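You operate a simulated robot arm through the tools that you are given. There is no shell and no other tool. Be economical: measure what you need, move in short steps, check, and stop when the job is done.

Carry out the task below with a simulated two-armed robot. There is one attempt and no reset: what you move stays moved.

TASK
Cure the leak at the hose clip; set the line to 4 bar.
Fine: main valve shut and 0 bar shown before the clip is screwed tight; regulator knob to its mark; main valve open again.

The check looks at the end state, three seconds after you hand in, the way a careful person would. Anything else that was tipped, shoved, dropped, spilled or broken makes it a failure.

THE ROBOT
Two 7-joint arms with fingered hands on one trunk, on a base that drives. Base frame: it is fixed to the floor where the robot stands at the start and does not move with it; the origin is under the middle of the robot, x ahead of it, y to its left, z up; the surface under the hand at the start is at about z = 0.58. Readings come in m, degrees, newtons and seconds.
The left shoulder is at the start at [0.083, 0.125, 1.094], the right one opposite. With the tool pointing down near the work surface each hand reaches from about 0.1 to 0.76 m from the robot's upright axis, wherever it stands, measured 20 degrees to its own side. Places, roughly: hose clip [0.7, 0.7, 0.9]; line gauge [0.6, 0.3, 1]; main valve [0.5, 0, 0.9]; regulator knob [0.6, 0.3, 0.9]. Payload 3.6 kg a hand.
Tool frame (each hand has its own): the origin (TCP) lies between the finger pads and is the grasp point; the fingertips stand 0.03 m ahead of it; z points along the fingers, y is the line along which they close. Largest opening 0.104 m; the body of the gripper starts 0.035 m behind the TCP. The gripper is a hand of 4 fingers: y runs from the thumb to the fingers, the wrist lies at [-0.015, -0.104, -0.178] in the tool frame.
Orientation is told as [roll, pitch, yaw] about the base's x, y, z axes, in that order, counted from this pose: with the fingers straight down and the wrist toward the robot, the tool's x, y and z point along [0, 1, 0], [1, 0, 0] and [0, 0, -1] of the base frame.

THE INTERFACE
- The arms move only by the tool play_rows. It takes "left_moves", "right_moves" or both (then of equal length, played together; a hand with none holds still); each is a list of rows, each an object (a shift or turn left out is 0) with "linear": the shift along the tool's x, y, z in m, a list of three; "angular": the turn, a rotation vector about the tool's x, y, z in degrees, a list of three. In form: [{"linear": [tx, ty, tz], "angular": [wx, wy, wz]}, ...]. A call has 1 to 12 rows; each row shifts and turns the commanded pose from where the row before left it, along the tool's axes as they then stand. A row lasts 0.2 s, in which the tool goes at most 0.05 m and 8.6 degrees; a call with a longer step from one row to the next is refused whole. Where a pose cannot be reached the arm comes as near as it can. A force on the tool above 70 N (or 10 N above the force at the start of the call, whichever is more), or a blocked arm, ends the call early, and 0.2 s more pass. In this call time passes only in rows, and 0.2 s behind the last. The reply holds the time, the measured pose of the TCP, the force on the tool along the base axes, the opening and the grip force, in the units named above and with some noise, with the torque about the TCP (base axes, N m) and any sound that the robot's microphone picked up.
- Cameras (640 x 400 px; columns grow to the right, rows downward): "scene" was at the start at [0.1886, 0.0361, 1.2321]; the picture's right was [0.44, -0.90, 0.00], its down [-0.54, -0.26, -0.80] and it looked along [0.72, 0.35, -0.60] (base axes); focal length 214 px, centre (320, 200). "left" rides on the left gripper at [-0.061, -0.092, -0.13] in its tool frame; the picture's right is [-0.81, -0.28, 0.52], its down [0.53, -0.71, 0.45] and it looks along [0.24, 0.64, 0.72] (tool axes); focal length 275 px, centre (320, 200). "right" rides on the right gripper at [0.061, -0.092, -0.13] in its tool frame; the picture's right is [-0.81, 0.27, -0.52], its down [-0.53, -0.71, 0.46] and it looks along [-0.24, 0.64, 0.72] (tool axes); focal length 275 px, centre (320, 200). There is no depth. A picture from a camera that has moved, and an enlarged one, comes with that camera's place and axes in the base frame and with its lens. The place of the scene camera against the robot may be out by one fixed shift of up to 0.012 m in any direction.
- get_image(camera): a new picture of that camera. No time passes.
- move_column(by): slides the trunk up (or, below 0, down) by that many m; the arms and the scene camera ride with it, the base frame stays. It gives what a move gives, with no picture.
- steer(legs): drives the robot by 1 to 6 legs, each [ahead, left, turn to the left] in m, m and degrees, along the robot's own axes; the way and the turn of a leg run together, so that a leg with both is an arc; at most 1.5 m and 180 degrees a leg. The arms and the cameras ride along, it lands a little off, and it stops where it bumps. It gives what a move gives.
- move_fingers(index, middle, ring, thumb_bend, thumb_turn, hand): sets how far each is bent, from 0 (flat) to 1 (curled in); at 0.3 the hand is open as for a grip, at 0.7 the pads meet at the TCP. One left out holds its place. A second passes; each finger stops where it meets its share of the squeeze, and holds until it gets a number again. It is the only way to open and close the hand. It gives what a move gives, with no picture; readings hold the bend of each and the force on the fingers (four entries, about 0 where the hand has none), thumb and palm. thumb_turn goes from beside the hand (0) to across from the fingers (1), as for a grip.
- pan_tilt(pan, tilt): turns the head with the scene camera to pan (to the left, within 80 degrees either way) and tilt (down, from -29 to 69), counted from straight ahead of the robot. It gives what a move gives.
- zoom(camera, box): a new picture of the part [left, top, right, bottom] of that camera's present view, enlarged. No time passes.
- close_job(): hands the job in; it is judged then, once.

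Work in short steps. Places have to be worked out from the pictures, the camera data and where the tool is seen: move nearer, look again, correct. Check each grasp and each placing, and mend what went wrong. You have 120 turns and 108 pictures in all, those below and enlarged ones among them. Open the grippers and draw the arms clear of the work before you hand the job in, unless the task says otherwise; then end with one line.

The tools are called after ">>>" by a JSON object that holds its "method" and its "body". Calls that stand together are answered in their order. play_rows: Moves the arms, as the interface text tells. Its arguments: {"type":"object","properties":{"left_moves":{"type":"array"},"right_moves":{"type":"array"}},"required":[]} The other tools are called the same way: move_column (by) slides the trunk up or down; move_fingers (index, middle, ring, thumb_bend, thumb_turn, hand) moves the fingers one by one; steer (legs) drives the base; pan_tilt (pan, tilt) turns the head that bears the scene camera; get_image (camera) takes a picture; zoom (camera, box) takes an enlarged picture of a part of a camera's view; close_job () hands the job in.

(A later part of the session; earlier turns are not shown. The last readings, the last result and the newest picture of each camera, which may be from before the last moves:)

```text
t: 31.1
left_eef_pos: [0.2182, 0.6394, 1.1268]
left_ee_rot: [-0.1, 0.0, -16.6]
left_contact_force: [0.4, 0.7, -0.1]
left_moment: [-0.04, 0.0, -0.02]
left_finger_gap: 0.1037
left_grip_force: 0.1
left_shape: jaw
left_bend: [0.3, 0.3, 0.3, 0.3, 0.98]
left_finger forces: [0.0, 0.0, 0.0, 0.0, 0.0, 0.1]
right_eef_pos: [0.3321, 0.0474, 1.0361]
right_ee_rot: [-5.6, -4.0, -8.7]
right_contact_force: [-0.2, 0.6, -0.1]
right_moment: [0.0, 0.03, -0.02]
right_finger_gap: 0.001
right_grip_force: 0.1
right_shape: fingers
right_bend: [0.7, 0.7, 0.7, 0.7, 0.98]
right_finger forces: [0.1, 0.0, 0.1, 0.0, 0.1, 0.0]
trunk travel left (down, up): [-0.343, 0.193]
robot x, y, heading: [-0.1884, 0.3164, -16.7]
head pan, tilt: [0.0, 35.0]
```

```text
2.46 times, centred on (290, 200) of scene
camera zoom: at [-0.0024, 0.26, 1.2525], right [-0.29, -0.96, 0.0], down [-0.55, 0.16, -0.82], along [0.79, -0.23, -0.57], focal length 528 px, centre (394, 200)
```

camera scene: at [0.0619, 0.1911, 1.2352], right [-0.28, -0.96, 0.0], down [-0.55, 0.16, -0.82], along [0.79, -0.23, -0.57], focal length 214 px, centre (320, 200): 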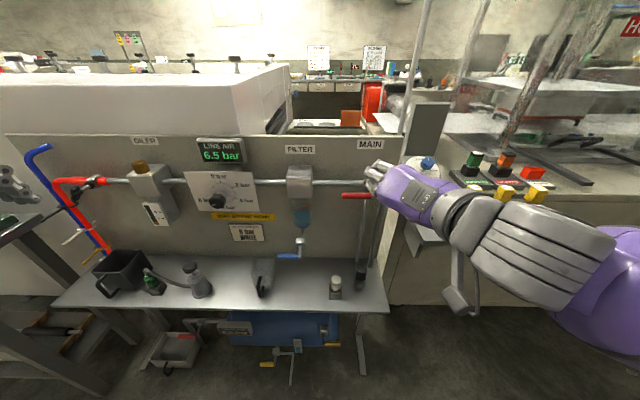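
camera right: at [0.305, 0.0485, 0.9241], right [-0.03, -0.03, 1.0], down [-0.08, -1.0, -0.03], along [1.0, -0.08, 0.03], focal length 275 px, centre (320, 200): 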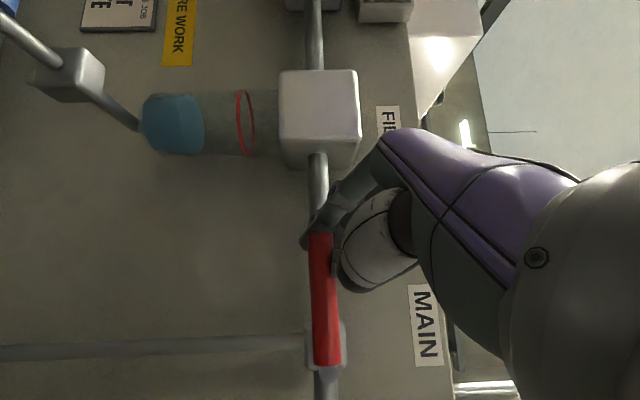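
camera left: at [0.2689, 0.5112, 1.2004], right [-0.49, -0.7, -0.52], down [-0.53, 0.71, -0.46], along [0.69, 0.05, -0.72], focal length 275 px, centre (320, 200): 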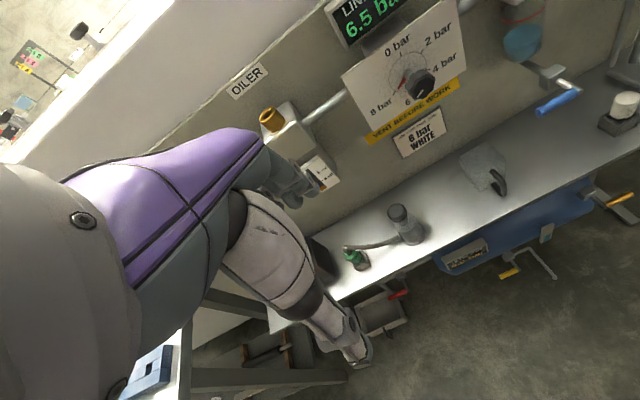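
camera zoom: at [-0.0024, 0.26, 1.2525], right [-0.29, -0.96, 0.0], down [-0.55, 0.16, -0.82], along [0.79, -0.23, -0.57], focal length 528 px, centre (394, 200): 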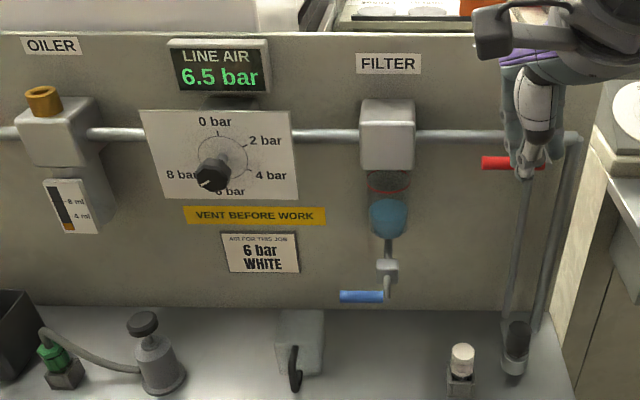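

The hand is back at its default pose. Now I turn it into a handshake pose (index edge up, hand pointing forward), in two parts.

>>> {"method": "play_rows", "body": {"right_moves": [{"angular": [-2, 4, 2]}, {"angular": [-3.3, 5.8, 3.3]}, {"angular": [-3.3, 5.8, 3.3]}, {"angular": [-3.3, 5.8, 3.3]}, {"angular": [-3.3, 5.8, 3.3]}, {"angular": [-3.3, 5.8, 3.3]}, {"angular": [-3.3, 5.8, 3.3]}]}}

>>> {"method": "play_rows", "body": {"right_moves": [{"angular": [-3.3, 5.8, 3.3]}, {"angular": [-3.3, 5.8, 3.3]}, {"angular": [-3.3, 5.8, 3.3]}, {"angular": [-3.3, 5.8, 3.3]}, {"angular": [-3.3, 5.8, 3.3]}, {"angular": [-3.3, 5.8, 3.3]}, {"angular": [-3.3, 5.8, 3.3]}]}}

>>> {"method": "get_image", "body": {"camera": "scene"}}

>>> {"method": "get_image", "body": {"camera": "right"}}

```text
t: 32.7
left_eef_pos: [0.2183, 0.6391, 1.1281]
left_ee_rot: [0.1, 0.0, -16.6]
left_contact_force: [-0.4, -0.6, 0.6]
left_moment: [0.04, -0.01, 0.03]
left_finger_gap: 0.1037
left_grip_force: 0.0
left_shape: jaw
left_bend: [0.3, 0.3, 0.3, 0.3, 0.98]
left_finger forces: [0.1, 0.0, 0.1, 0.0, 0.0, 0.1]
right_eef_pos: [0.332, 0.0449, 1.0361]
right_ee_rot: [39.6, -18.6, -36.0]
right_contact_force: [-0.3, -1.0, -0.4]
right_moment: [-0.01, 0.01, -0.01]
right_finger_gap: 0.0008
right_grip_force: 0.0
right_shape: fingers
right_bend: [0.7, 0.7, 0.7, 0.7, 0.98]
right_finger forces: [0.0, 0.0, 0.0, 0.0, 0.0, 0.0]
trunk travel left (down, up): [-0.343, 0.193]
robot x, y, heading: [-0.1895, 0.3188, -16.7]
head pan, tilt: [0.0, 35.0]
```

```text
t: 34.3
left_eef_pos: [0.2183, 0.6413, 1.1279]
left_ee_rot: [0.0, 0.1, -16.5]
left_contact_force: [0.6, 0.5, 0.3]
left_moment: [0.0, 0.01, 0.01]
left_finger_gap: 0.1037
left_grip_force: 0.0
left_shape: jaw
left_bend: [0.3, 0.3, 0.3, 0.3, 0.98]
left_finger forces: [0.1, 0.0, 0.0, 0.1, 0.0, 0.1]
right_eef_pos: [0.3298, 0.0569, 1.0443]
right_ee_rot: [68.9, -19.1, -49.6]
right_contact_force: [0.3, 0.1, 0.1]
right_moment: [-0.04, 0.01, 0.0]
right_finger_gap: 0.0009
right_grip_force: 0.1
right_shape: fingers
right_bend: [0.7, 0.7, 0.7, 0.7, 0.98]
right_finger forces: [0.0, 0.0, 0.1, 0.0, 0.0, 0.0]
right hand out of reach, approached as far as the arm can: row 3, 4, 5, 6, 7
trunk travel left (down, up): [-0.343, 0.193]
robot x, y, heading: [-0.1876, 0.3181, -16.9]
head pan, tilt: [0.0, 35.0]
```

```text
80 pictures are left
camera scene: at [-0.0022, 0.2617, 1.2526], right [-0.29, -0.96, 0.0], down [-0.55, 0.16, -0.82], along [0.78, -0.23, -0.57], focal length 214 px, centre (320, 200)
```

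scene: 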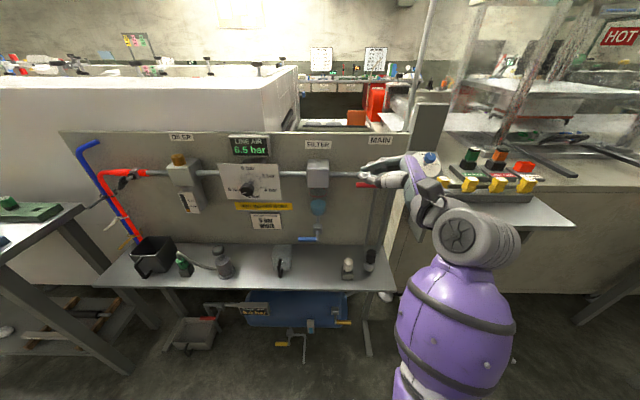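

```text
79 pictures are left
camera right: at [0.1759, 0.0827, 1.1128], right [-0.3, -0.84, -0.45], down [-0.12, 0.5, -0.86], along [0.95, -0.21, -0.25], focal length 275 px, centre (320, 200)
```

right: 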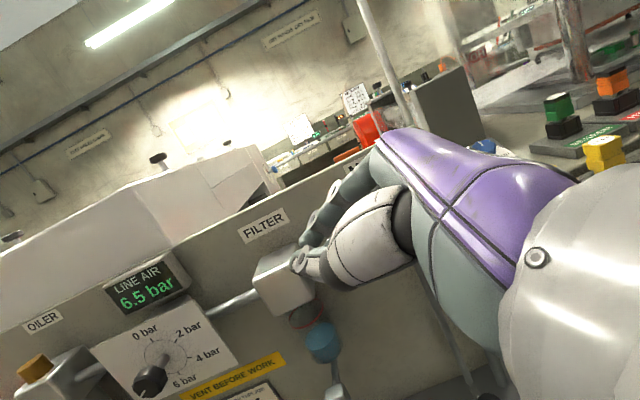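

The hand now points almost straight ahead. I'll flatten the fingers into a blade and look at its outline.

>>> {"method": "move_fingers", "body": {"hand": "right", "index": 0.1, "middle": 0.1, "ring": 0.1, "thumb_bend": 0.5}}

>>> {"method": "get_image", "body": {"camera": "right"}}

>>> {"method": "zoom", "body": {"camera": "scene", "box": [300, 100, 520, 260]}}

```text
t: 35.3
left_eef_pos: [0.2191, 0.6381, 1.1279]
left_ee_rot: [0.0, 0.0, -16.5]
left_contact_force: [0.4, 0.1, 0.0]
left_moment: [0.02, 0.01, 0.0]
left_finger_gap: 0.1036
left_grip_force: 0.0
left_shape: jaw
left_bend: [0.3, 0.3, 0.3, 0.3, 0.98]
left_finger forces: [0.0, 0.1, 0.0, 0.0, 0.0, 0.0]
right_eef_pos: [0.3309, 0.0549, 1.0452]
right_ee_rot: [69.0, -19.1, -49.6]
right_contact_force: [-0.3, -0.3, -0.4]
right_moment: [-0.02, 0.01, 0.01]
right_finger_gap: 0.1061
right_grip_force: 0.0
right_shape: fingers
right_bend: [0.1, 0.1, 0.1, 0.5, 0.98]
right_finger forces: [0.0, 0.0, 0.1, 0.1, 0.0, 0.0]
trunk travel left (down, up): [-0.343, 0.193]
robot x, y, heading: [-0.1872, 0.3164, -16.3]
head pan, tilt: [0.0, 35.0]
```

```text
78 pictures are left
camera right: at [0.1757, 0.0819, 1.1133], right [-0.3, -0.84, -0.45], down [-0.12, 0.5, -0.86], along [0.95, -0.2, -0.25], focal length 275 px, centre (320, 200)
```

right: 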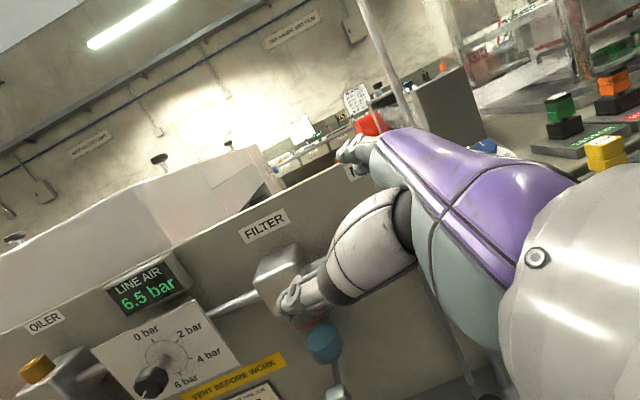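

```text
2.50 times, centred on (410, 180) of scene
camera zoom: at [-0.0024, 0.26, 1.2525], right [-0.29, -0.96, 0.0], down [-0.55, 0.16, -0.82], along [0.79, -0.23, -0.57], focal length 536 px, centre (95, 250)
```

zoom: 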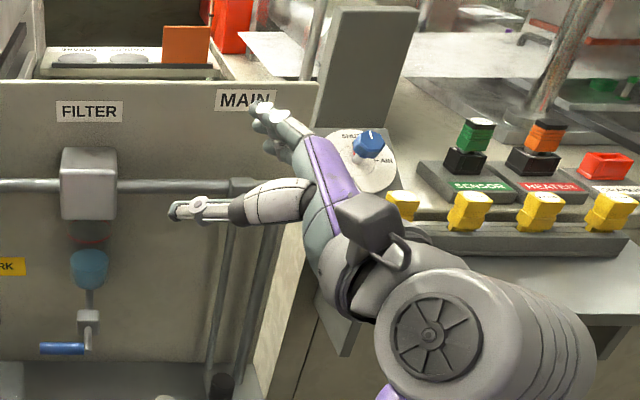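

The flat fingers make a good blade, but the thumb sticks out to the left toward the filter. I'll curl it in.

>>> {"method": "move_fingers", "body": {"hand": "right", "thumb_bend": 1.0, "thumb_turn": 1.0, "index": 0.2, "middle": 0.2, "ring": 0.2}}

>>> {"method": "zoom", "body": {"camera": "scene", "box": [300, 100, 520, 260]}}

>>> {"method": "get_image", "body": {"camera": "right"}}

```text
t: 36.3
left_eef_pos: [0.2181, 0.6389, 1.1283]
left_ee_rot: [0.0, 0.0, -16.5]
left_contact_force: [0.3, -0.8, 0.1]
left_moment: [-0.02, -0.04, 0.04]
left_finger_gap: 0.1039
left_grip_force: 0.0
left_shape: jaw
left_bend: [0.3, 0.3, 0.3, 0.3, 0.98]
left_finger forces: [0.1, 0.1, 0.0, 0.0, 0.0, 0.0]
right_eef_pos: [0.3302, 0.0557, 1.045]
right_ee_rot: [69.0, -19.1, -49.6]
right_contact_force: [0.4, 0.0, -0.8]
right_moment: [0.02, 0.0, -0.01]
right_finger_gap: 0.0323
right_grip_force: 0.0
right_shape: fingers
right_bend: [0.2, 0.2, 0.2, 1.0, 1.0]
right_finger forces: [0.1, 0.0, 0.1, 0.0, 0.1, 0.0]
trunk travel left (down, up): [-0.343, 0.193]
robot x, y, heading: [-0.1871, 0.3175, -16.7]
head pan, tilt: [0.0, 35.0]
```

```text
2.50 times, centred on (410, 180) of scene
camera zoom: at [-0.0024, 0.26, 1.2525], right [-0.29, -0.96, 0.0], down [-0.55, 0.16, -0.82], along [0.79, -0.23, -0.57], focal length 536 px, centre (95, 250)
```

zoom: 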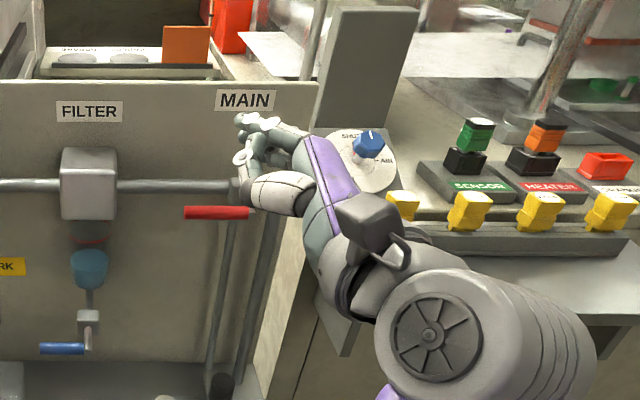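

```text
75 pictures are left
camera right: at [0.1757, 0.082, 1.1133], right [-0.3, -0.84, -0.45], down [-0.12, 0.5, -0.86], along [0.95, -0.2, -0.25], focal length 275 px, centre (320, 200)
```

right: 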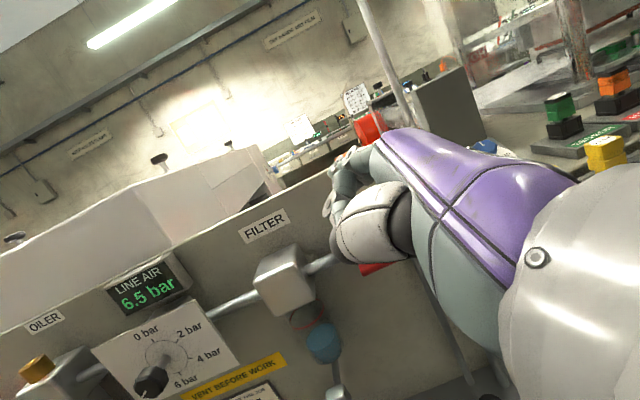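

The hand is now a compact blade. I'll lower the trunk 0.20 m so the blade sits below the lever height (still 0.1 m short of it), then look.

>>> {"method": "move_column", "body": {"by": -0.2}}

>>> {"method": "get_image", "body": {"camera": "right"}}

>>> {"method": "zoom", "body": {"camera": "scene", "box": [300, 60, 520, 220]}}

```text
t: 38.5
left_eef_pos: [0.2178, 0.6389, 0.9283]
left_ee_rot: [-0.1, 0.0, -16.5]
left_contact_force: [0.0, -0.1, 0.0]
left_moment: [-0.01, 0.0, 0.03]
left_finger_gap: 0.1036
left_grip_force: 0.3
left_shape: jaw
left_bend: [0.3, 0.3, 0.3, 0.3, 0.98]
left_finger forces: [0.0, 0.0, 0.0, 0.0, 0.1, 0.1]
right_eef_pos: [0.3353, 0.0531, 0.8284]
right_ee_rot: [69.6, -16.2, -50.2]
right_contact_force: [-0.4, 0.0, 0.8]
right_moment: [-0.03, 0.0, -0.06]
right_finger_gap: 0.0321
right_grip_force: 0.0
right_shape: fingers
right_bend: [0.2, 0.2, 0.2, 1.0, 1.0]
right_finger forces: [0.0, 0.1, 0.1, 0.0, 0.1, 0.0]
trunk travel left (down, up): [-0.143, 0.393]
robot x, y, heading: [-0.1916, 0.3173, -16.3]
head pan, tilt: [0.0, 35.0]
```

```text
74 pictures are left
camera right: at [0.184, 0.0771, 0.9012], right [-0.32, -0.82, -0.48], down [-0.14, 0.54, -0.83], along [0.94, -0.2, -0.28], focal length 275 px, centre (320, 200)
```

right: 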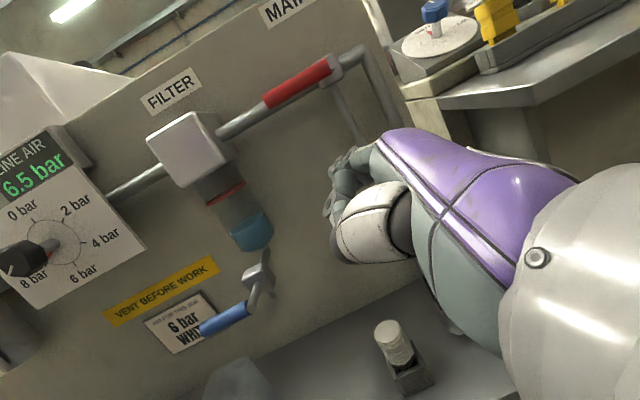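

```text
2.50 times, centred on (410, 140) of scene
camera zoom: at [0.0524, 0.2436, 1.0435], right [-0.29, -0.96, 0.0], down [-0.55, 0.16, -0.82], along [0.79, -0.23, -0.57], focal length 536 px, centre (95, 350)
```

zoom: 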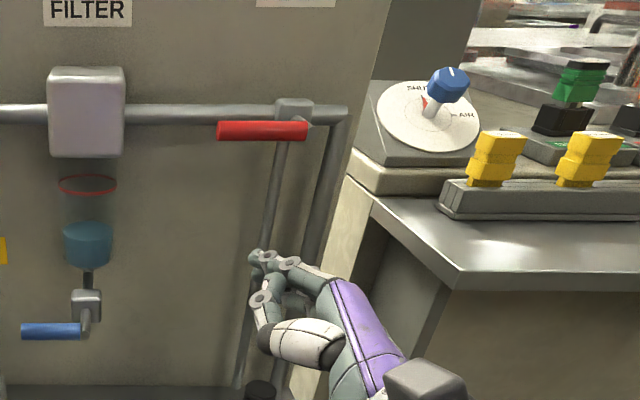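

The blade is below and in front of the lever, spanning its outer half. I'll drive 0.115 m ahead so the fingertips pass under it.

>>> {"method": "steer", "body": {"legs": [[0.115, 0.005, 0]]}}

>>> {"method": "get_image", "body": {"camera": "right"}}

>>> {"method": "zoom", "body": {"camera": "scene", "box": [300, 60, 520, 220]}}

```text
t: 39.7
left_eef_pos: [0.3291, 0.612, 0.9278]
left_ee_rot: [0.0, 0.1, -16.6]
left_contact_force: [-0.4, -0.7, 0.5]
left_moment: [-0.02, 0.01, 0.02]
left_finger_gap: 0.1037
left_grip_force: 0.1
left_shape: jaw
left_bend: [0.3, 0.3, 0.3, 0.3, 0.98]
left_finger forces: [0.0, 0.0, 0.1, 0.0, 0.1, 0.0]
right_eef_pos: [0.447, 0.0251, 0.8269]
right_ee_rot: [69.5, -16.1, -50.2]
right_contact_force: [0.1, -0.3, 0.4]
right_moment: [0.0, -0.02, 0.03]
right_finger_gap: 0.0323
right_grip_force: 0.0
right_shape: fingers
right_bend: [0.2, 0.2, 0.2, 1.0, 1.0]
right_finger forces: [0.0, 0.0, 0.1, 0.0, 0.0, 0.0]
trunk travel left (down, up): [-0.143, 0.393]
robot x, y, heading: [-0.0763, 0.2911, -16.3]
head pan, tilt: [0.0, 35.0]
```

```text
72 pictures are left
camera right: at [0.2958, 0.0496, 0.9008], right [-0.32, -0.82, -0.48], down [-0.14, 0.54, -0.83], along [0.94, -0.2, -0.28], focal length 275 px, centre (320, 200)
```

right: 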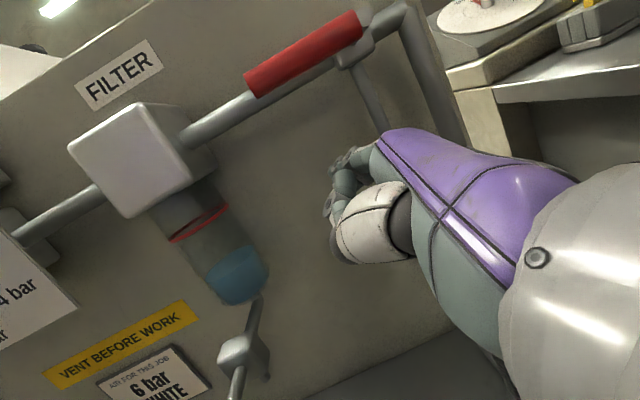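

```text
2.50 times, centred on (410, 140) of scene
camera zoom: at [0.164, 0.216, 1.0433], right [-0.28, -0.96, 0.0], down [-0.55, 0.16, -0.82], along [0.78, -0.23, -0.57], focal length 536 px, centre (95, 350)
```

zoom: 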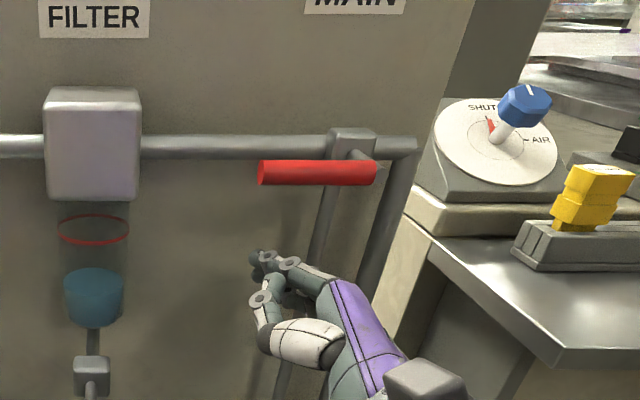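

The fingertips line up under the lever's outer part. I raise the trunk 5 cm and check for contact.

>>> {"method": "move_column", "body": {"by": 0.04}}

>>> {"method": "zoom", "body": {"camera": "scene", "box": [300, 60, 520, 220]}}

>>> {"method": "get_image", "body": {"camera": "right"}}

```text
t: 40.6
left_eef_pos: [0.3295, 0.6124, 0.9679]
left_ee_rot: [0.1, 0.1, -16.5]
left_contact_force: [0.1, -0.5, -0.7]
left_moment: [0.01, 0.0, -0.01]
left_finger_gap: 0.1039
left_grip_force: 0.0
left_shape: jaw
left_bend: [0.3, 0.3, 0.3, 0.3, 0.98]
left_finger forces: [0.1, 0.1, 0.1, 0.0, 0.0, 0.1]
right_eef_pos: [0.4484, 0.0247, 0.8669]
right_ee_rot: [69.5, -16.3, -50.2]
right_contact_force: [0.3, -0.3, -0.7]
right_moment: [0.03, -0.02, 0.01]
right_finger_gap: 0.0322
right_grip_force: 0.1
right_shape: fingers
right_bend: [0.2, 0.2, 0.2, 1.0, 1.0]
right_finger forces: [0.1, 0.1, 0.1, 0.1, 0.0, 0.1]
trunk travel left (down, up): [-0.183, 0.353]
robot x, y, heading: [-0.077, 0.2911, -16.6]
head pan, tilt: [0.0, 35.0]
```

```text
2.50 times, centred on (410, 140) of scene
camera zoom: at [0.1495, 0.2204, 1.0895], right [-0.28, -0.96, 0.0], down [-0.55, 0.16, -0.82], along [0.79, -0.23, -0.57], focal length 536 px, centre (95, 350)
```

zoom: 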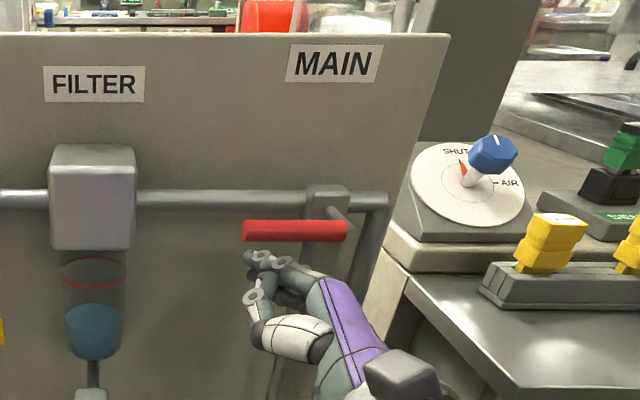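

```text
69 pictures are left
camera right: at [0.2957, 0.0497, 0.9407], right [-0.32, -0.82, -0.48], down [-0.14, 0.54, -0.83], along [0.94, -0.2, -0.28], focal length 275 px, centre (320, 200)
```

right: 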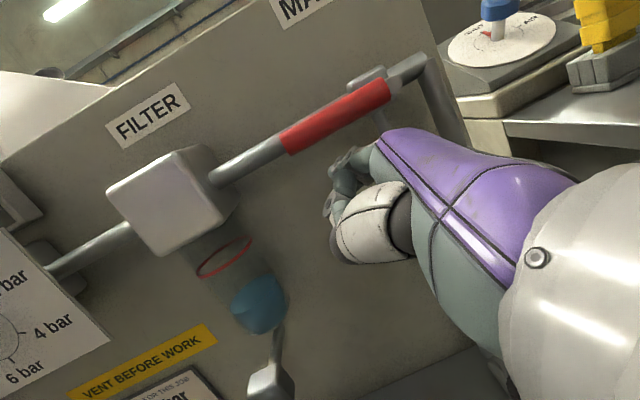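

There is still no contact, with a small gap. I raise further.

>>> {"method": "move_column", "body": {"by": 0.03}}

>>> {"method": "zoom", "body": {"camera": "scene", "box": [300, 60, 520, 220]}}

```text
t: 41.3
left_eef_pos: [0.3292, 0.6125, 0.9976]
left_ee_rot: [0.0, 0.0, -16.6]
left_contact_force: [0.0, -0.4, -0.5]
left_moment: [0.01, -0.04, -0.02]
left_finger_gap: 0.1039
left_grip_force: 0.1
left_shape: jaw
left_bend: [0.3, 0.3, 0.3, 0.3, 0.98]
left_finger forces: [0.0, 0.1, 0.0, 0.1, 0.0, 0.0]
right_eef_pos: [0.4475, 0.0245, 0.8985]
right_ee_rot: [69.6, -16.2, -50.2]
right_contact_force: [-0.4, 0.2, 1.2]
right_moment: [-0.02, 0.0, -0.03]
right_finger_gap: 0.0319
right_grip_force: 0.0
right_shape: fingers
right_bend: [0.2, 0.2, 0.2, 1.0, 1.0]
right_finger forces: [0.0, 0.0, 0.0, 0.1, 0.1, 0.1]
trunk travel left (down, up): [-0.213, 0.323]
robot x, y, heading: [-0.0745, 0.2908, -16.8]
head pan, tilt: [0.0, 35.0]
```

```text
2.50 times, centred on (410, 140) of scene
camera zoom: at [0.1396, 0.2233, 1.1227], right [-0.28, -0.96, 0.0], down [-0.55, 0.16, -0.82], along [0.79, -0.23, -0.57], focal length 536 px, centre (95, 350)
```

zoom: 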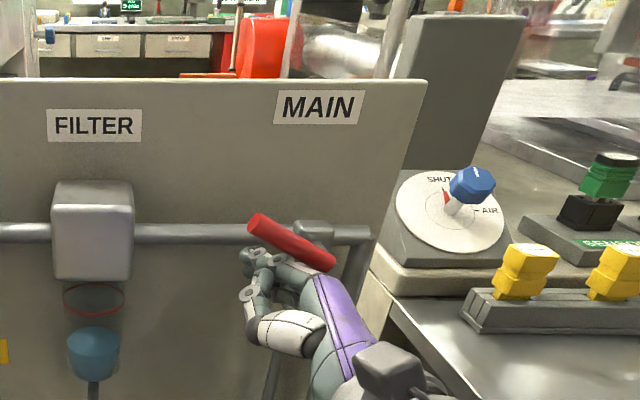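

The lever turns upward easily and is already at about 30°. I keep raising, then shift right.

>>> {"method": "move_column", "body": {"by": 0.025}}

>>> {"method": "steer", "body": {"legs": [[0, -0.02, 0]]}}

>>> {"method": "zoom", "body": {"camera": "scene", "box": [300, 60, 520, 220]}}

```text
t: 42.0
left_eef_pos: [0.3276, 0.6127, 1.0231]
left_ee_rot: [0.0, 0.0, -16.6]
left_contact_force: [0.3, -1.0, 0.3]
left_moment: [-0.01, -0.04, -0.01]
left_finger_gap: 0.1036
left_grip_force: 0.0
left_shape: jaw
left_bend: [0.3, 0.3, 0.3, 0.3, 0.98]
left_finger forces: [0.0, 0.0, 0.0, 0.1, 0.0, 0.0]
right_eef_pos: [0.4481, 0.026, 0.9237]
right_ee_rot: [69.6, -16.3, -50.1]
right_contact_force: [-1.0, 3.7, 1.1]
right_moment: [-0.12, -0.03, -0.04]
right_finger_gap: 0.0323
right_grip_force: 2.4
right_shape: fingers
right_bend: [0.2, 0.21, 0.2, 1.0, 1.0]
right_finger forces: [0.0, 4.7, 0.6, 0.0, 0.0, 0.0]
trunk travel left (down, up): [-0.238, 0.298]
robot x, y, heading: [-0.076, 0.2907, -16.5]
head pan, tilt: [0.0, 35.0]
```

```text
t: 42.9
left_eef_pos: [0.3236, 0.5979, 1.0205]
left_ee_rot: [-0.2, 0.0, -16.5]
left_contact_force: [0.9, 0.1, -0.3]
left_moment: [0.02, 0.0, 0.02]
left_finger_gap: 0.1037
left_grip_force: 0.1
left_shape: jaw
left_bend: [0.3, 0.3, 0.3, 0.3, 0.98]
left_finger forces: [0.0, 0.1, 0.0, 0.0, 0.0, 0.0]
right_eef_pos: [0.4441, 0.0177, 0.9225]
right_ee_rot: [69.5, -16.2, -48.9]
right_contact_force: [6.7, 50.1, -7.0]
right_moment: [-0.05, 0.03, 0.61]
right_finger_gap: 0.0321
right_grip_force: 26.2
right_shape: fingers
right_bend: [0.2, 0.2, 0.34, 1.0, 1.0]
right_finger forces: [0.0, 29.2, 23.0, 0.1, 0.0, 0.0]
trunk travel left (down, up): [-0.238, 0.298]
robot x, y, heading: [-0.0856, 0.269, -16.5]
head pan, tilt: [0.0, 35.0]
```

```text
2.50 times, centred on (410, 140) of scene
camera zoom: at [0.1278, 0.2118, 1.1492], right [-0.28, -0.96, 0.0], down [-0.55, 0.16, -0.82], along [0.78, -0.23, -0.57], focal length 536 px, centre (95, 350)
```

zoom: 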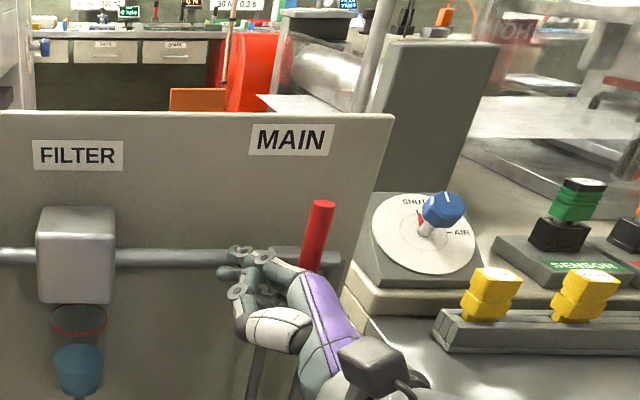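

The lever now stands upright against its stop, so the valve is shut. I release the side load and read the gauge.

>>> {"method": "steer", "body": {"legs": [[0, 0.025, 0]]}}

>>> {"method": "steer", "body": {"legs": [[-0.13, 0, 0]]}}

>>> {"method": "get_image", "body": {"camera": "scene"}}

```text
t: 43.8
left_eef_pos: [0.3297, 0.6175, 1.0223]
left_ee_rot: [0.1, 0.0, -16.5]
left_contact_force: [0.4, -1.1, 0.4]
left_moment: [0.0, 0.02, 0.02]
left_finger_gap: 0.1035
left_grip_force: 0.1
left_shape: jaw
left_bend: [0.3, 0.3, 0.3, 0.3, 0.98]
left_finger forces: [0.0, 0.1, 0.0, 0.0, 0.0, 0.0]
right_eef_pos: [0.4501, 0.0368, 0.9231]
right_ee_rot: [69.6, -16.1, -48.9]
right_contact_force: [0.0, 0.8, 0.4]
right_moment: [-0.06, 0.02, -0.04]
right_finger_gap: 0.0324
right_grip_force: 0.3
right_shape: fingers
right_bend: [0.2, 0.2, 0.2, 1.0, 1.0]
right_finger forces: [0.0, 0.4, 0.1, 0.1, 0.0, 0.0]
trunk travel left (down, up): [-0.238, 0.298]
robot x, y, heading: [-0.074, 0.2955, -16.4]
head pan, tilt: [0.0, 35.0]
```

```text
t: 45.1
left_eef_pos: [0.2066, 0.6551, 1.0227]
left_ee_rot: [0.0, -0.1, -16.5]
left_contact_force: [0.1, 1.0, 0.2]
left_moment: [-0.01, -0.02, 0.03]
left_finger_gap: 0.1039
left_grip_force: 0.0
left_shape: jaw
left_bend: [0.3, 0.3, 0.3, 0.3, 0.98]
left_finger forces: [0.1, 0.1, 0.1, 0.0, 0.0, 0.0]
right_eef_pos: [0.3271, 0.0739, 0.9219]
right_ee_rot: [69.6, -16.0, -48.9]
right_contact_force: [-0.7, 0.2, 0.5]
right_moment: [-0.03, -0.01, 0.02]
right_finger_gap: 0.0322
right_grip_force: 0.1
right_shape: fingers
right_bend: [0.2, 0.2, 0.2, 1.0, 1.0]
right_finger forces: [0.0, 0.1, 0.0, 0.0, 0.0, 0.0]
trunk travel left (down, up): [-0.238, 0.298]
robot x, y, heading: [-0.2002, 0.3321, -16.7]
head pan, tilt: [0.0, 35.0]
```

```text
66 pictures are left
camera scene: at [0.0102, 0.2675, 1.1494], right [-0.28, -0.96, 0.0], down [-0.55, 0.16, -0.82], along [0.79, -0.23, -0.57], focal length 214 px, centre (320, 200)
```

scene: 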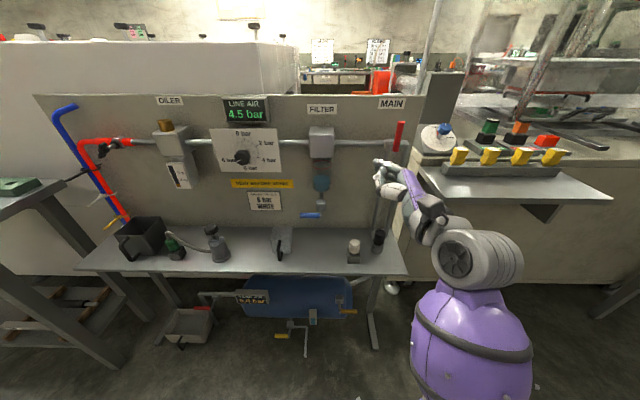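

The gauge reads 4.5 bar and is falling through the leak. Meanwhile I'll drive left to bring the clip into the left arm's area and look at it.

>>> {"method": "steer", "body": {"legs": [[0.0, 0.25, 0]]}}

>>> {"method": "pan_tilt", "body": {"pan": 15, "tilt": 30}}

>>> {"method": "get_image", "body": {"camera": "scene"}}

>>> {"method": "get_image", "body": {"camera": "left"}}

```text
t: 47.9
left_eef_pos: [0.2777, 0.8886, 1.0223]
left_ee_rot: [-0.1, 0.0, -16.5]
left_contact_force: [-0.7, -0.1, 0.5]
left_moment: [0.0, -0.01, 0.0]
left_finger_gap: 0.1038
left_grip_force: 0.1
left_shape: jaw
left_bend: [0.3, 0.3, 0.3, 0.3, 0.98]
left_finger forces: [0.1, 0.0, 0.1, 0.0, 0.1, 0.1]
right_eef_pos: [0.3968, 0.3094, 0.9228]
right_ee_rot: [69.7, -15.9, -49.0]
right_contact_force: [0.2, 0.6, 0.1]
right_moment: [0.01, 0.01, 0.01]
right_finger_gap: 0.0322
right_grip_force: 0.0
right_shape: fingers
right_bend: [0.2, 0.2, 0.2, 1.0, 1.0]
right_finger forces: [0.0, 0.0, 0.1, 0.0, 0.1, 0.0]
trunk travel left (down, up): [-0.238, 0.298]
robot x, y, heading: [-0.1302, 0.5666, -16.6]
head pan, tilt: [0.0, 35.0]
```

```text
t: 48.6
left_eef_pos: [0.2778, 0.888, 1.0233]
left_ee_rot: [0.1, 0.1, -16.5]
left_contact_force: [-0.1, -1.1, 0.2]
left_moment: [0.0, 0.03, 0.0]
left_finger_gap: 0.1038
left_grip_force: 0.0
left_shape: jaw
left_bend: [0.3, 0.3, 0.3, 0.3, 0.98]
left_finger forces: [0.1, 0.0, 0.1, 0.1, 0.0, 0.1]
right_eef_pos: [0.3972, 0.3086, 0.9235]
right_ee_rot: [69.7, -15.9, -49.0]
right_contact_force: [-1.6, 0.0, 0.7]
right_moment: [0.01, 0.01, -0.03]
right_finger_gap: 0.0322
right_grip_force: 0.2
right_shape: fingers
right_bend: [0.2, 0.2, 0.2, 1.0, 1.0]
right_finger forces: [0.0, 0.0, 0.0, 0.0, 0.0, 0.0]
trunk travel left (down, up): [-0.238, 0.298]
robot x, y, heading: [-0.1318, 0.5658, -16.6]
head pan, tilt: [15.0, 30.0]
```

```text
65 pictures are left
camera scene: at [0.0869, 0.5255, 1.157], right [-0.03, -1.0, 0.0], down [-0.5, 0.01, -0.87], along [0.87, -0.02, -0.5], focal length 214 px, centre (320, 200)
```

scene: 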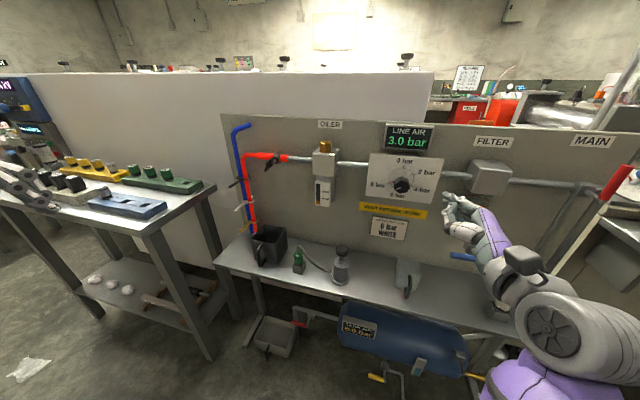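

```text
64 pictures are left
camera left: at [0.1728, 0.8576, 1.1527], right [-0.5, -0.7, -0.52], down [-0.53, 0.72, -0.45], along [0.69, 0.05, -0.72], focal length 275 px, centre (320, 200)
```

left: 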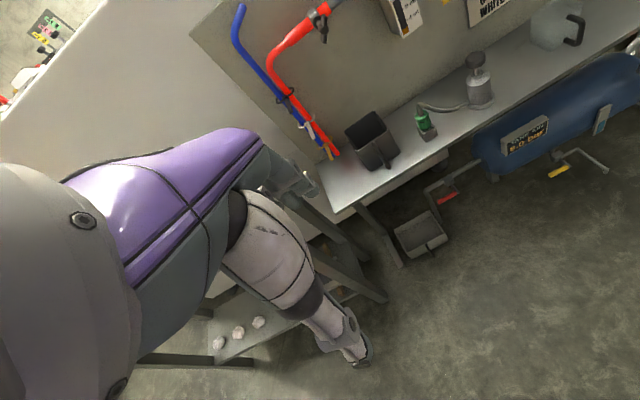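

The gauge reads 3.0 bar and is still falling. I zoom on the clip.

>>> {"method": "zoom", "body": {"camera": "scene", "box": [220, 110, 340, 210]}}

>>> {"method": "zoom", "body": {"camera": "left", "box": [240, 0, 400, 110]}}

```text
4.00 times, centred on (280, 160) of scene
camera zoom: at [0.0869, 0.5255, 1.157], right [-0.03, -1.0, 0.0], down [-0.5, 0.01, -0.87], along [0.87, -0.02, -0.5], focal length 858 px, centre (480, 360)
```

zoom: 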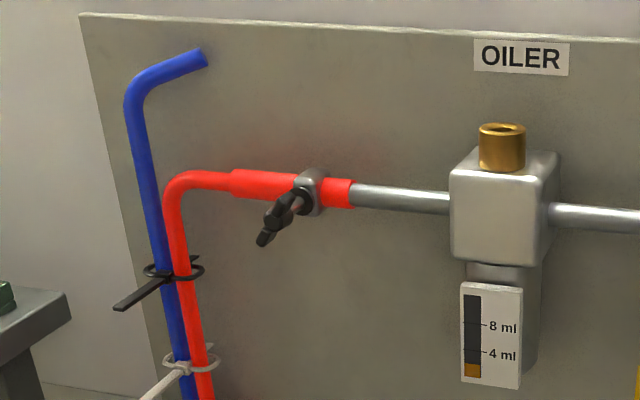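

```text
3.64 times, centred on (320, 55) of left
camera zoom: at [0.1728, 0.8576, 1.1527], right [-0.5, -0.7, -0.52], down [-0.53, 0.72, -0.45], along [0.69, 0.05, -0.72], focal length 1001 px, centre (320, 727)
```

zoom: 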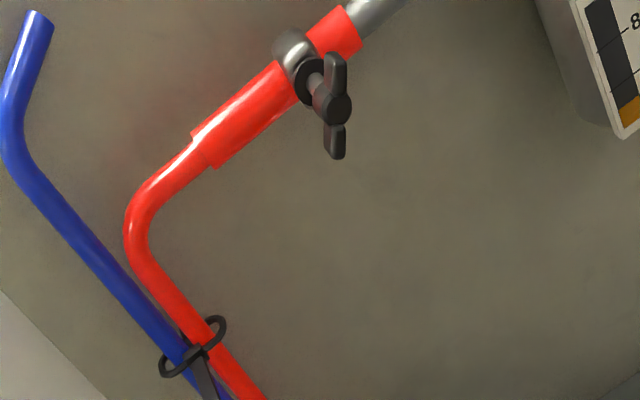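

The clip has a wing screw whose axis points straight out of the board. Its hub is near [0.68, 0.66, 0.93] and the wings stand about upright. My plan is to crank it clockwise with the left hand in a mirrored handshake pose. First I bring the left hand forward and turn it.

>>> {"method": "play_rows", "body": {"left_moves": [{"linear": [-0.012, 0.015, 0]}, {"linear": [-0.023, 0.03, 0]}, {"linear": [-0.023, 0.03, 0]}, {"linear": [-0.023, 0.03, 0]}, {"linear": [-0.023, 0.03, 0]}, {"linear": [-0.023, 0.03, 0]}, {"linear": [-0.015, 0.025, 0]}]}}

>>> {"method": "play_rows", "body": {"left_moves": [{"angular": [-2, -4, -2]}, {"angular": [-3.3, -5.8, -3.3]}, {"angular": [-3.3, -5.8, -3.3]}, {"angular": [-3.3, -5.8, -3.3]}, {"angular": [-3.3, -5.8, -3.3]}, {"angular": [-3.3, -5.8, -3.3]}, {"angular": [-3.3, -5.8, -3.3]}, {"angular": [-3.3, -5.8, -3.3]}, {"angular": [-3.3, -5.8, -3.3]}]}}

>>> {"method": "play_rows", "body": {"left_moves": [{"angular": [-3.3, -5.8, -3.3]}, {"angular": [-3.3, -5.8, -3.3]}, {"angular": [-3.3, -5.8, -3.3]}, {"angular": [-3.3, -5.8, -3.3]}]}}

>>> {"method": "get_image", "body": {"camera": "scene"}}

>>> {"method": "get_image", "body": {"camera": "left"}}

```text
t: 50.2
left_eef_pos: [0.419, 0.6982, 1.0229]
left_ee_rot: [0.0, 0.0, -16.5]
left_contact_force: [0.1, -0.8, -0.2]
left_moment: [-0.04, -0.01, -0.01]
left_finger_gap: 0.1038
left_grip_force: 0.2
left_shape: jaw
left_bend: [0.3, 0.3, 0.3, 0.3, 0.98]
left_finger forces: [0.1, 0.1, 0.1, 0.1, 0.1, 0.0]
right_eef_pos: [0.3964, 0.3093, 0.9221]
right_ee_rot: [69.7, -16.0, -49.0]
right_contact_force: [-0.5, -0.3, -0.7]
right_moment: [0.01, -0.01, 0.01]
right_finger_gap: 0.0326
right_grip_force: 0.1
right_shape: fingers
right_bend: [0.2, 0.2, 0.2, 1.0, 1.0]
right_finger forces: [0.0, 0.1, 0.1, 0.1, 0.0, 0.0]
trunk travel left (down, up): [-0.238, 0.298]
robot x, y, heading: [-0.1322, 0.5695, -16.6]
head pan, tilt: [15.0, 30.0]
```

```text
t: 52.2
left_eef_pos: [0.4181, 0.6998, 1.022]
left_ee_rot: [-56.3, -11.4, 20.8]
left_contact_force: [0.6, 0.5, 0.4]
left_moment: [-0.03, -0.02, -0.03]
left_finger_gap: 0.1038
left_grip_force: 0.1
left_shape: jaw
left_bend: [0.3, 0.3, 0.3, 0.3, 0.98]
left_finger forces: [0.1, 0.0, 0.1, 0.0, 0.0, 0.1]
right_eef_pos: [0.3966, 0.3098, 0.922]
right_ee_rot: [69.7, -16.0, -49.0]
right_contact_force: [-0.1, 0.2, -0.2]
right_moment: [0.01, 0.0, 0.03]
right_finger_gap: 0.0323
right_grip_force: 0.1
right_shape: fingers
right_bend: [0.2, 0.2, 0.2, 1.0, 1.0]
right_finger forces: [0.1, 0.0, 0.0, 0.0, 0.0, 0.0]
trunk travel left (down, up): [-0.238, 0.298]
robot x, y, heading: [-0.13, 0.5725, -16.7]
head pan, tilt: [15.0, 30.0]
```

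```text
t: 53.2
left_eef_pos: [0.4474, 0.7069, 1.0264]
left_ee_rot: [-82.2, -3.9, 37.8]
left_contact_force: [-0.2, 0.6, -0.2]
left_moment: [0.02, 0.01, 0.01]
left_finger_gap: 0.1036
left_grip_force: 0.1
left_shape: jaw
left_bend: [0.3, 0.3, 0.3, 0.3, 0.98]
left_finger forces: [0.0, 0.1, 0.0, 0.0, 0.1, 0.1]
left hand out of reach, approached as far as the arm can: row 2, 3, 4
right_eef_pos: [0.396, 0.3083, 0.9227]
right_ee_rot: [69.7, -16.0, -49.0]
right_contact_force: [-0.4, -0.2, 0.2]
right_moment: [0.03, -0.03, -0.02]
right_finger_gap: 0.0321
right_grip_force: 0.0
right_shape: fingers
right_bend: [0.2, 0.2, 0.2, 1.0, 1.0]
right_finger forces: [0.0, 0.0, 0.1, 0.0, 0.0, 0.1]
trunk travel left (down, up): [-0.238, 0.298]
robot x, y, heading: [-0.1248, 0.5685, -16.4]
head pan, tilt: [15.0, 30.0]
```

```text
61 pictures are left
camera scene: at [0.087, 0.5254, 1.157], right [-0.03, -1.0, 0.0], down [-0.5, 0.01, -0.87], along [0.87, -0.02, -0.5], focal length 214 px, centre (320, 200)
```

scene: 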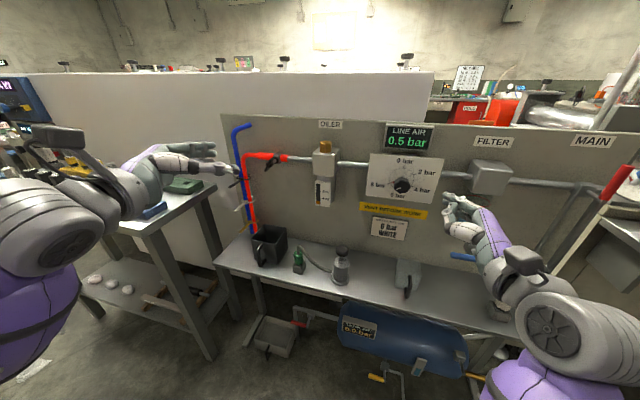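

```text
60 pictures are left
camera left: at [0.2972, 0.7444, 1.0983], right [0.13, -0.69, 0.71], down [-0.3, -0.71, -0.64], along [0.95, -0.13, -0.3], focal length 275 px, centre (320, 200)
```

left: 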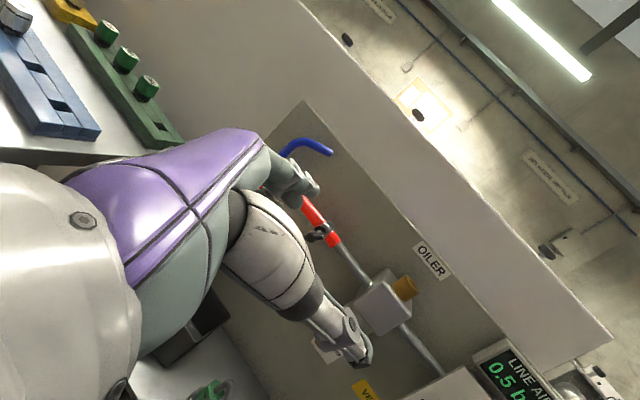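

The gauge is at 0.5 bar and nearly vented. The left hand is in handshake pose. I'll extend only the index finger as a crank and look at its shape.

>>> {"method": "move_fingers", "body": {"hand": "left", "index": 0.1, "middle": 1.0, "ring": 1.0, "thumb_bend": 1.0, "thumb_turn": 1.0}}

>>> {"method": "get_image", "body": {"camera": "left"}}

>>> {"method": "zoom", "body": {"camera": "scene", "box": [100, 100, 300, 225]}}

```text
t: 54.2
left_eef_pos: [0.4465, 0.7074, 1.0275]
left_ee_rot: [-82.0, -3.9, 37.7]
left_contact_force: [0.8, 0.5, -0.7]
left_moment: [0.04, 0.02, 0.03]
left_finger_gap: 0.038
left_grip_force: 0.0
left_shape: fingers
left_bend: [0.1, 1.0, 1.0, 1.0, 1.0]
left_finger forces: [0.1, 0.0, 0.0, 0.1, 0.0, 0.1]
right_eef_pos: [0.3972, 0.308, 0.9221]
right_ee_rot: [69.7, -16.0, -48.9]
right_contact_force: [0.1, -0.6, -0.6]
right_moment: [0.05, -0.02, -0.03]
right_finger_gap: 0.0323
right_grip_force: 0.1
right_shape: fingers
right_bend: [0.2, 0.2, 0.2, 1.0, 1.0]
right_finger forces: [0.0, 0.0, 0.1, 0.0, 0.1, 0.0]
trunk travel left (down, up): [-0.238, 0.298]
robot x, y, heading: [-0.1322, 0.5657, -16.5]
head pan, tilt: [15.0, 30.0]
```

```text
59 pictures are left
camera left: at [0.2972, 0.7445, 1.0983], right [0.13, -0.69, 0.71], down [-0.3, -0.71, -0.64], along [0.95, -0.13, -0.3], focal length 275 px, centre (320, 200)
```

left: 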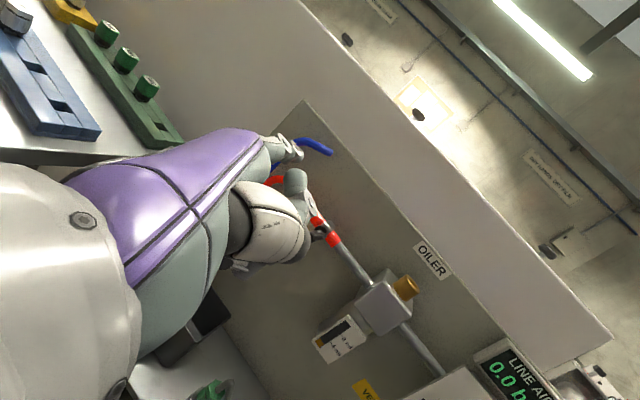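

```text
3.20 times, centred on (200, 162) of scene
camera zoom: at [0.0869, 0.5255, 1.157], right [-0.03, -1.0, 0.0], down [-0.5, 0.01, -0.87], along [0.87, -0.02, -0.5], focal length 686 px, centre (704, 320)
```

zoom: 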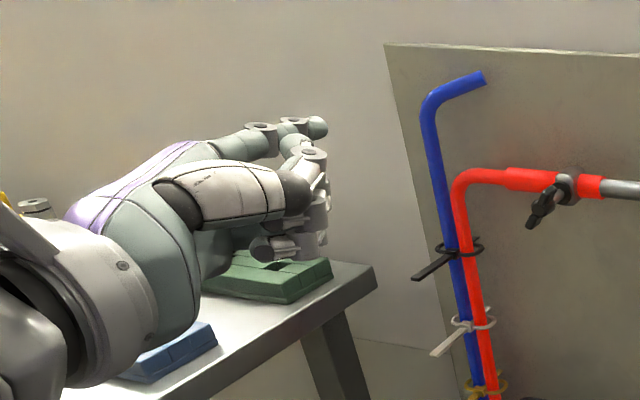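

The line shows 0.0 bar. The thumb crosses in front of the index finger, so I'll swing it beside the hand and look again.

>>> {"method": "move_fingers", "body": {"hand": "left", "index": 0.05, "thumb_bend": 0.0, "thumb_turn": 0.0}}

>>> {"method": "get_image", "body": {"camera": "left"}}

>>> {"method": "zoom", "body": {"camera": "scene", "box": [100, 100, 300, 225]}}

```text
t: 55.2
left_eef_pos: [0.4469, 0.7074, 1.0263]
left_ee_rot: [-82.1, -4.0, 37.7]
left_contact_force: [0.2, -0.2, -0.3]
left_moment: [0.02, 0.0, -0.01]
left_finger_gap: 0.1671
left_grip_force: 0.0
left_shape: fingers
left_bend: [0.05, 1.0, 1.0, 0.0, 0.0]
left_finger forces: [0.0, 0.1, 0.1, 0.0, 0.0, 0.0]
right_eef_pos: [0.3967, 0.3078, 0.923]
right_ee_rot: [69.8, -16.0, -49.0]
right_contact_force: [0.2, 0.3, -0.6]
right_moment: [0.01, 0.0, -0.01]
right_finger_gap: 0.0322
right_grip_force: 0.1
right_shape: fingers
right_bend: [0.2, 0.2, 0.2, 1.0, 1.0]
right_finger forces: [0.0, 0.0, 0.0, 0.0, 0.1, 0.0]
trunk travel left (down, up): [-0.238, 0.298]
robot x, y, heading: [-0.1307, 0.5661, -17.0]
head pan, tilt: [15.0, 30.0]
```

```text
57 pictures are left
camera left: at [0.2972, 0.7445, 1.0984], right [0.13, -0.69, 0.71], down [-0.3, -0.71, -0.64], along [0.95, -0.13, -0.3], focal length 275 px, centre (320, 200)
```

left: 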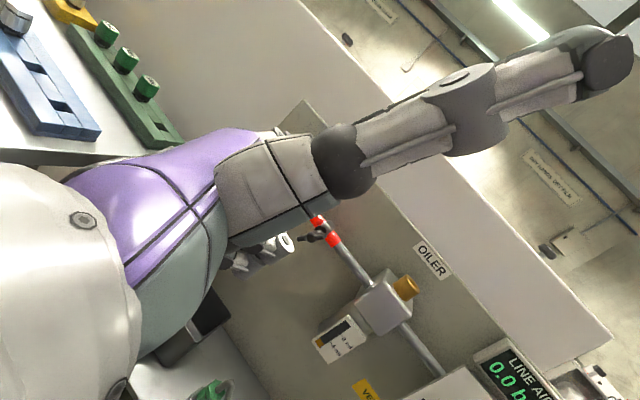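

```text
3.20 times, centred on (200, 162) of scene
camera zoom: at [0.0869, 0.5256, 1.157], right [-0.03, -1.0, 0.0], down [-0.5, 0.01, -0.87], along [0.87, -0.02, -0.5], focal length 686 px, centre (704, 320)
```

zoom: 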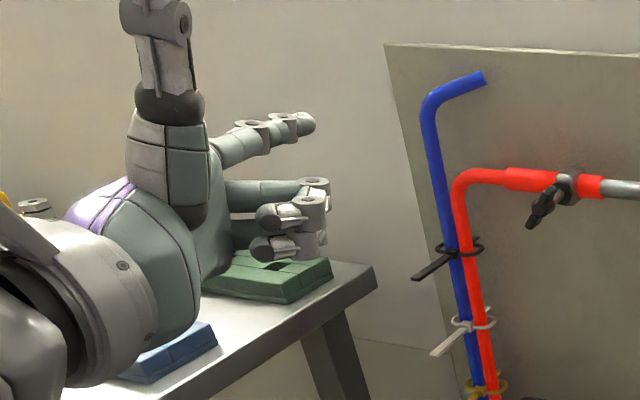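

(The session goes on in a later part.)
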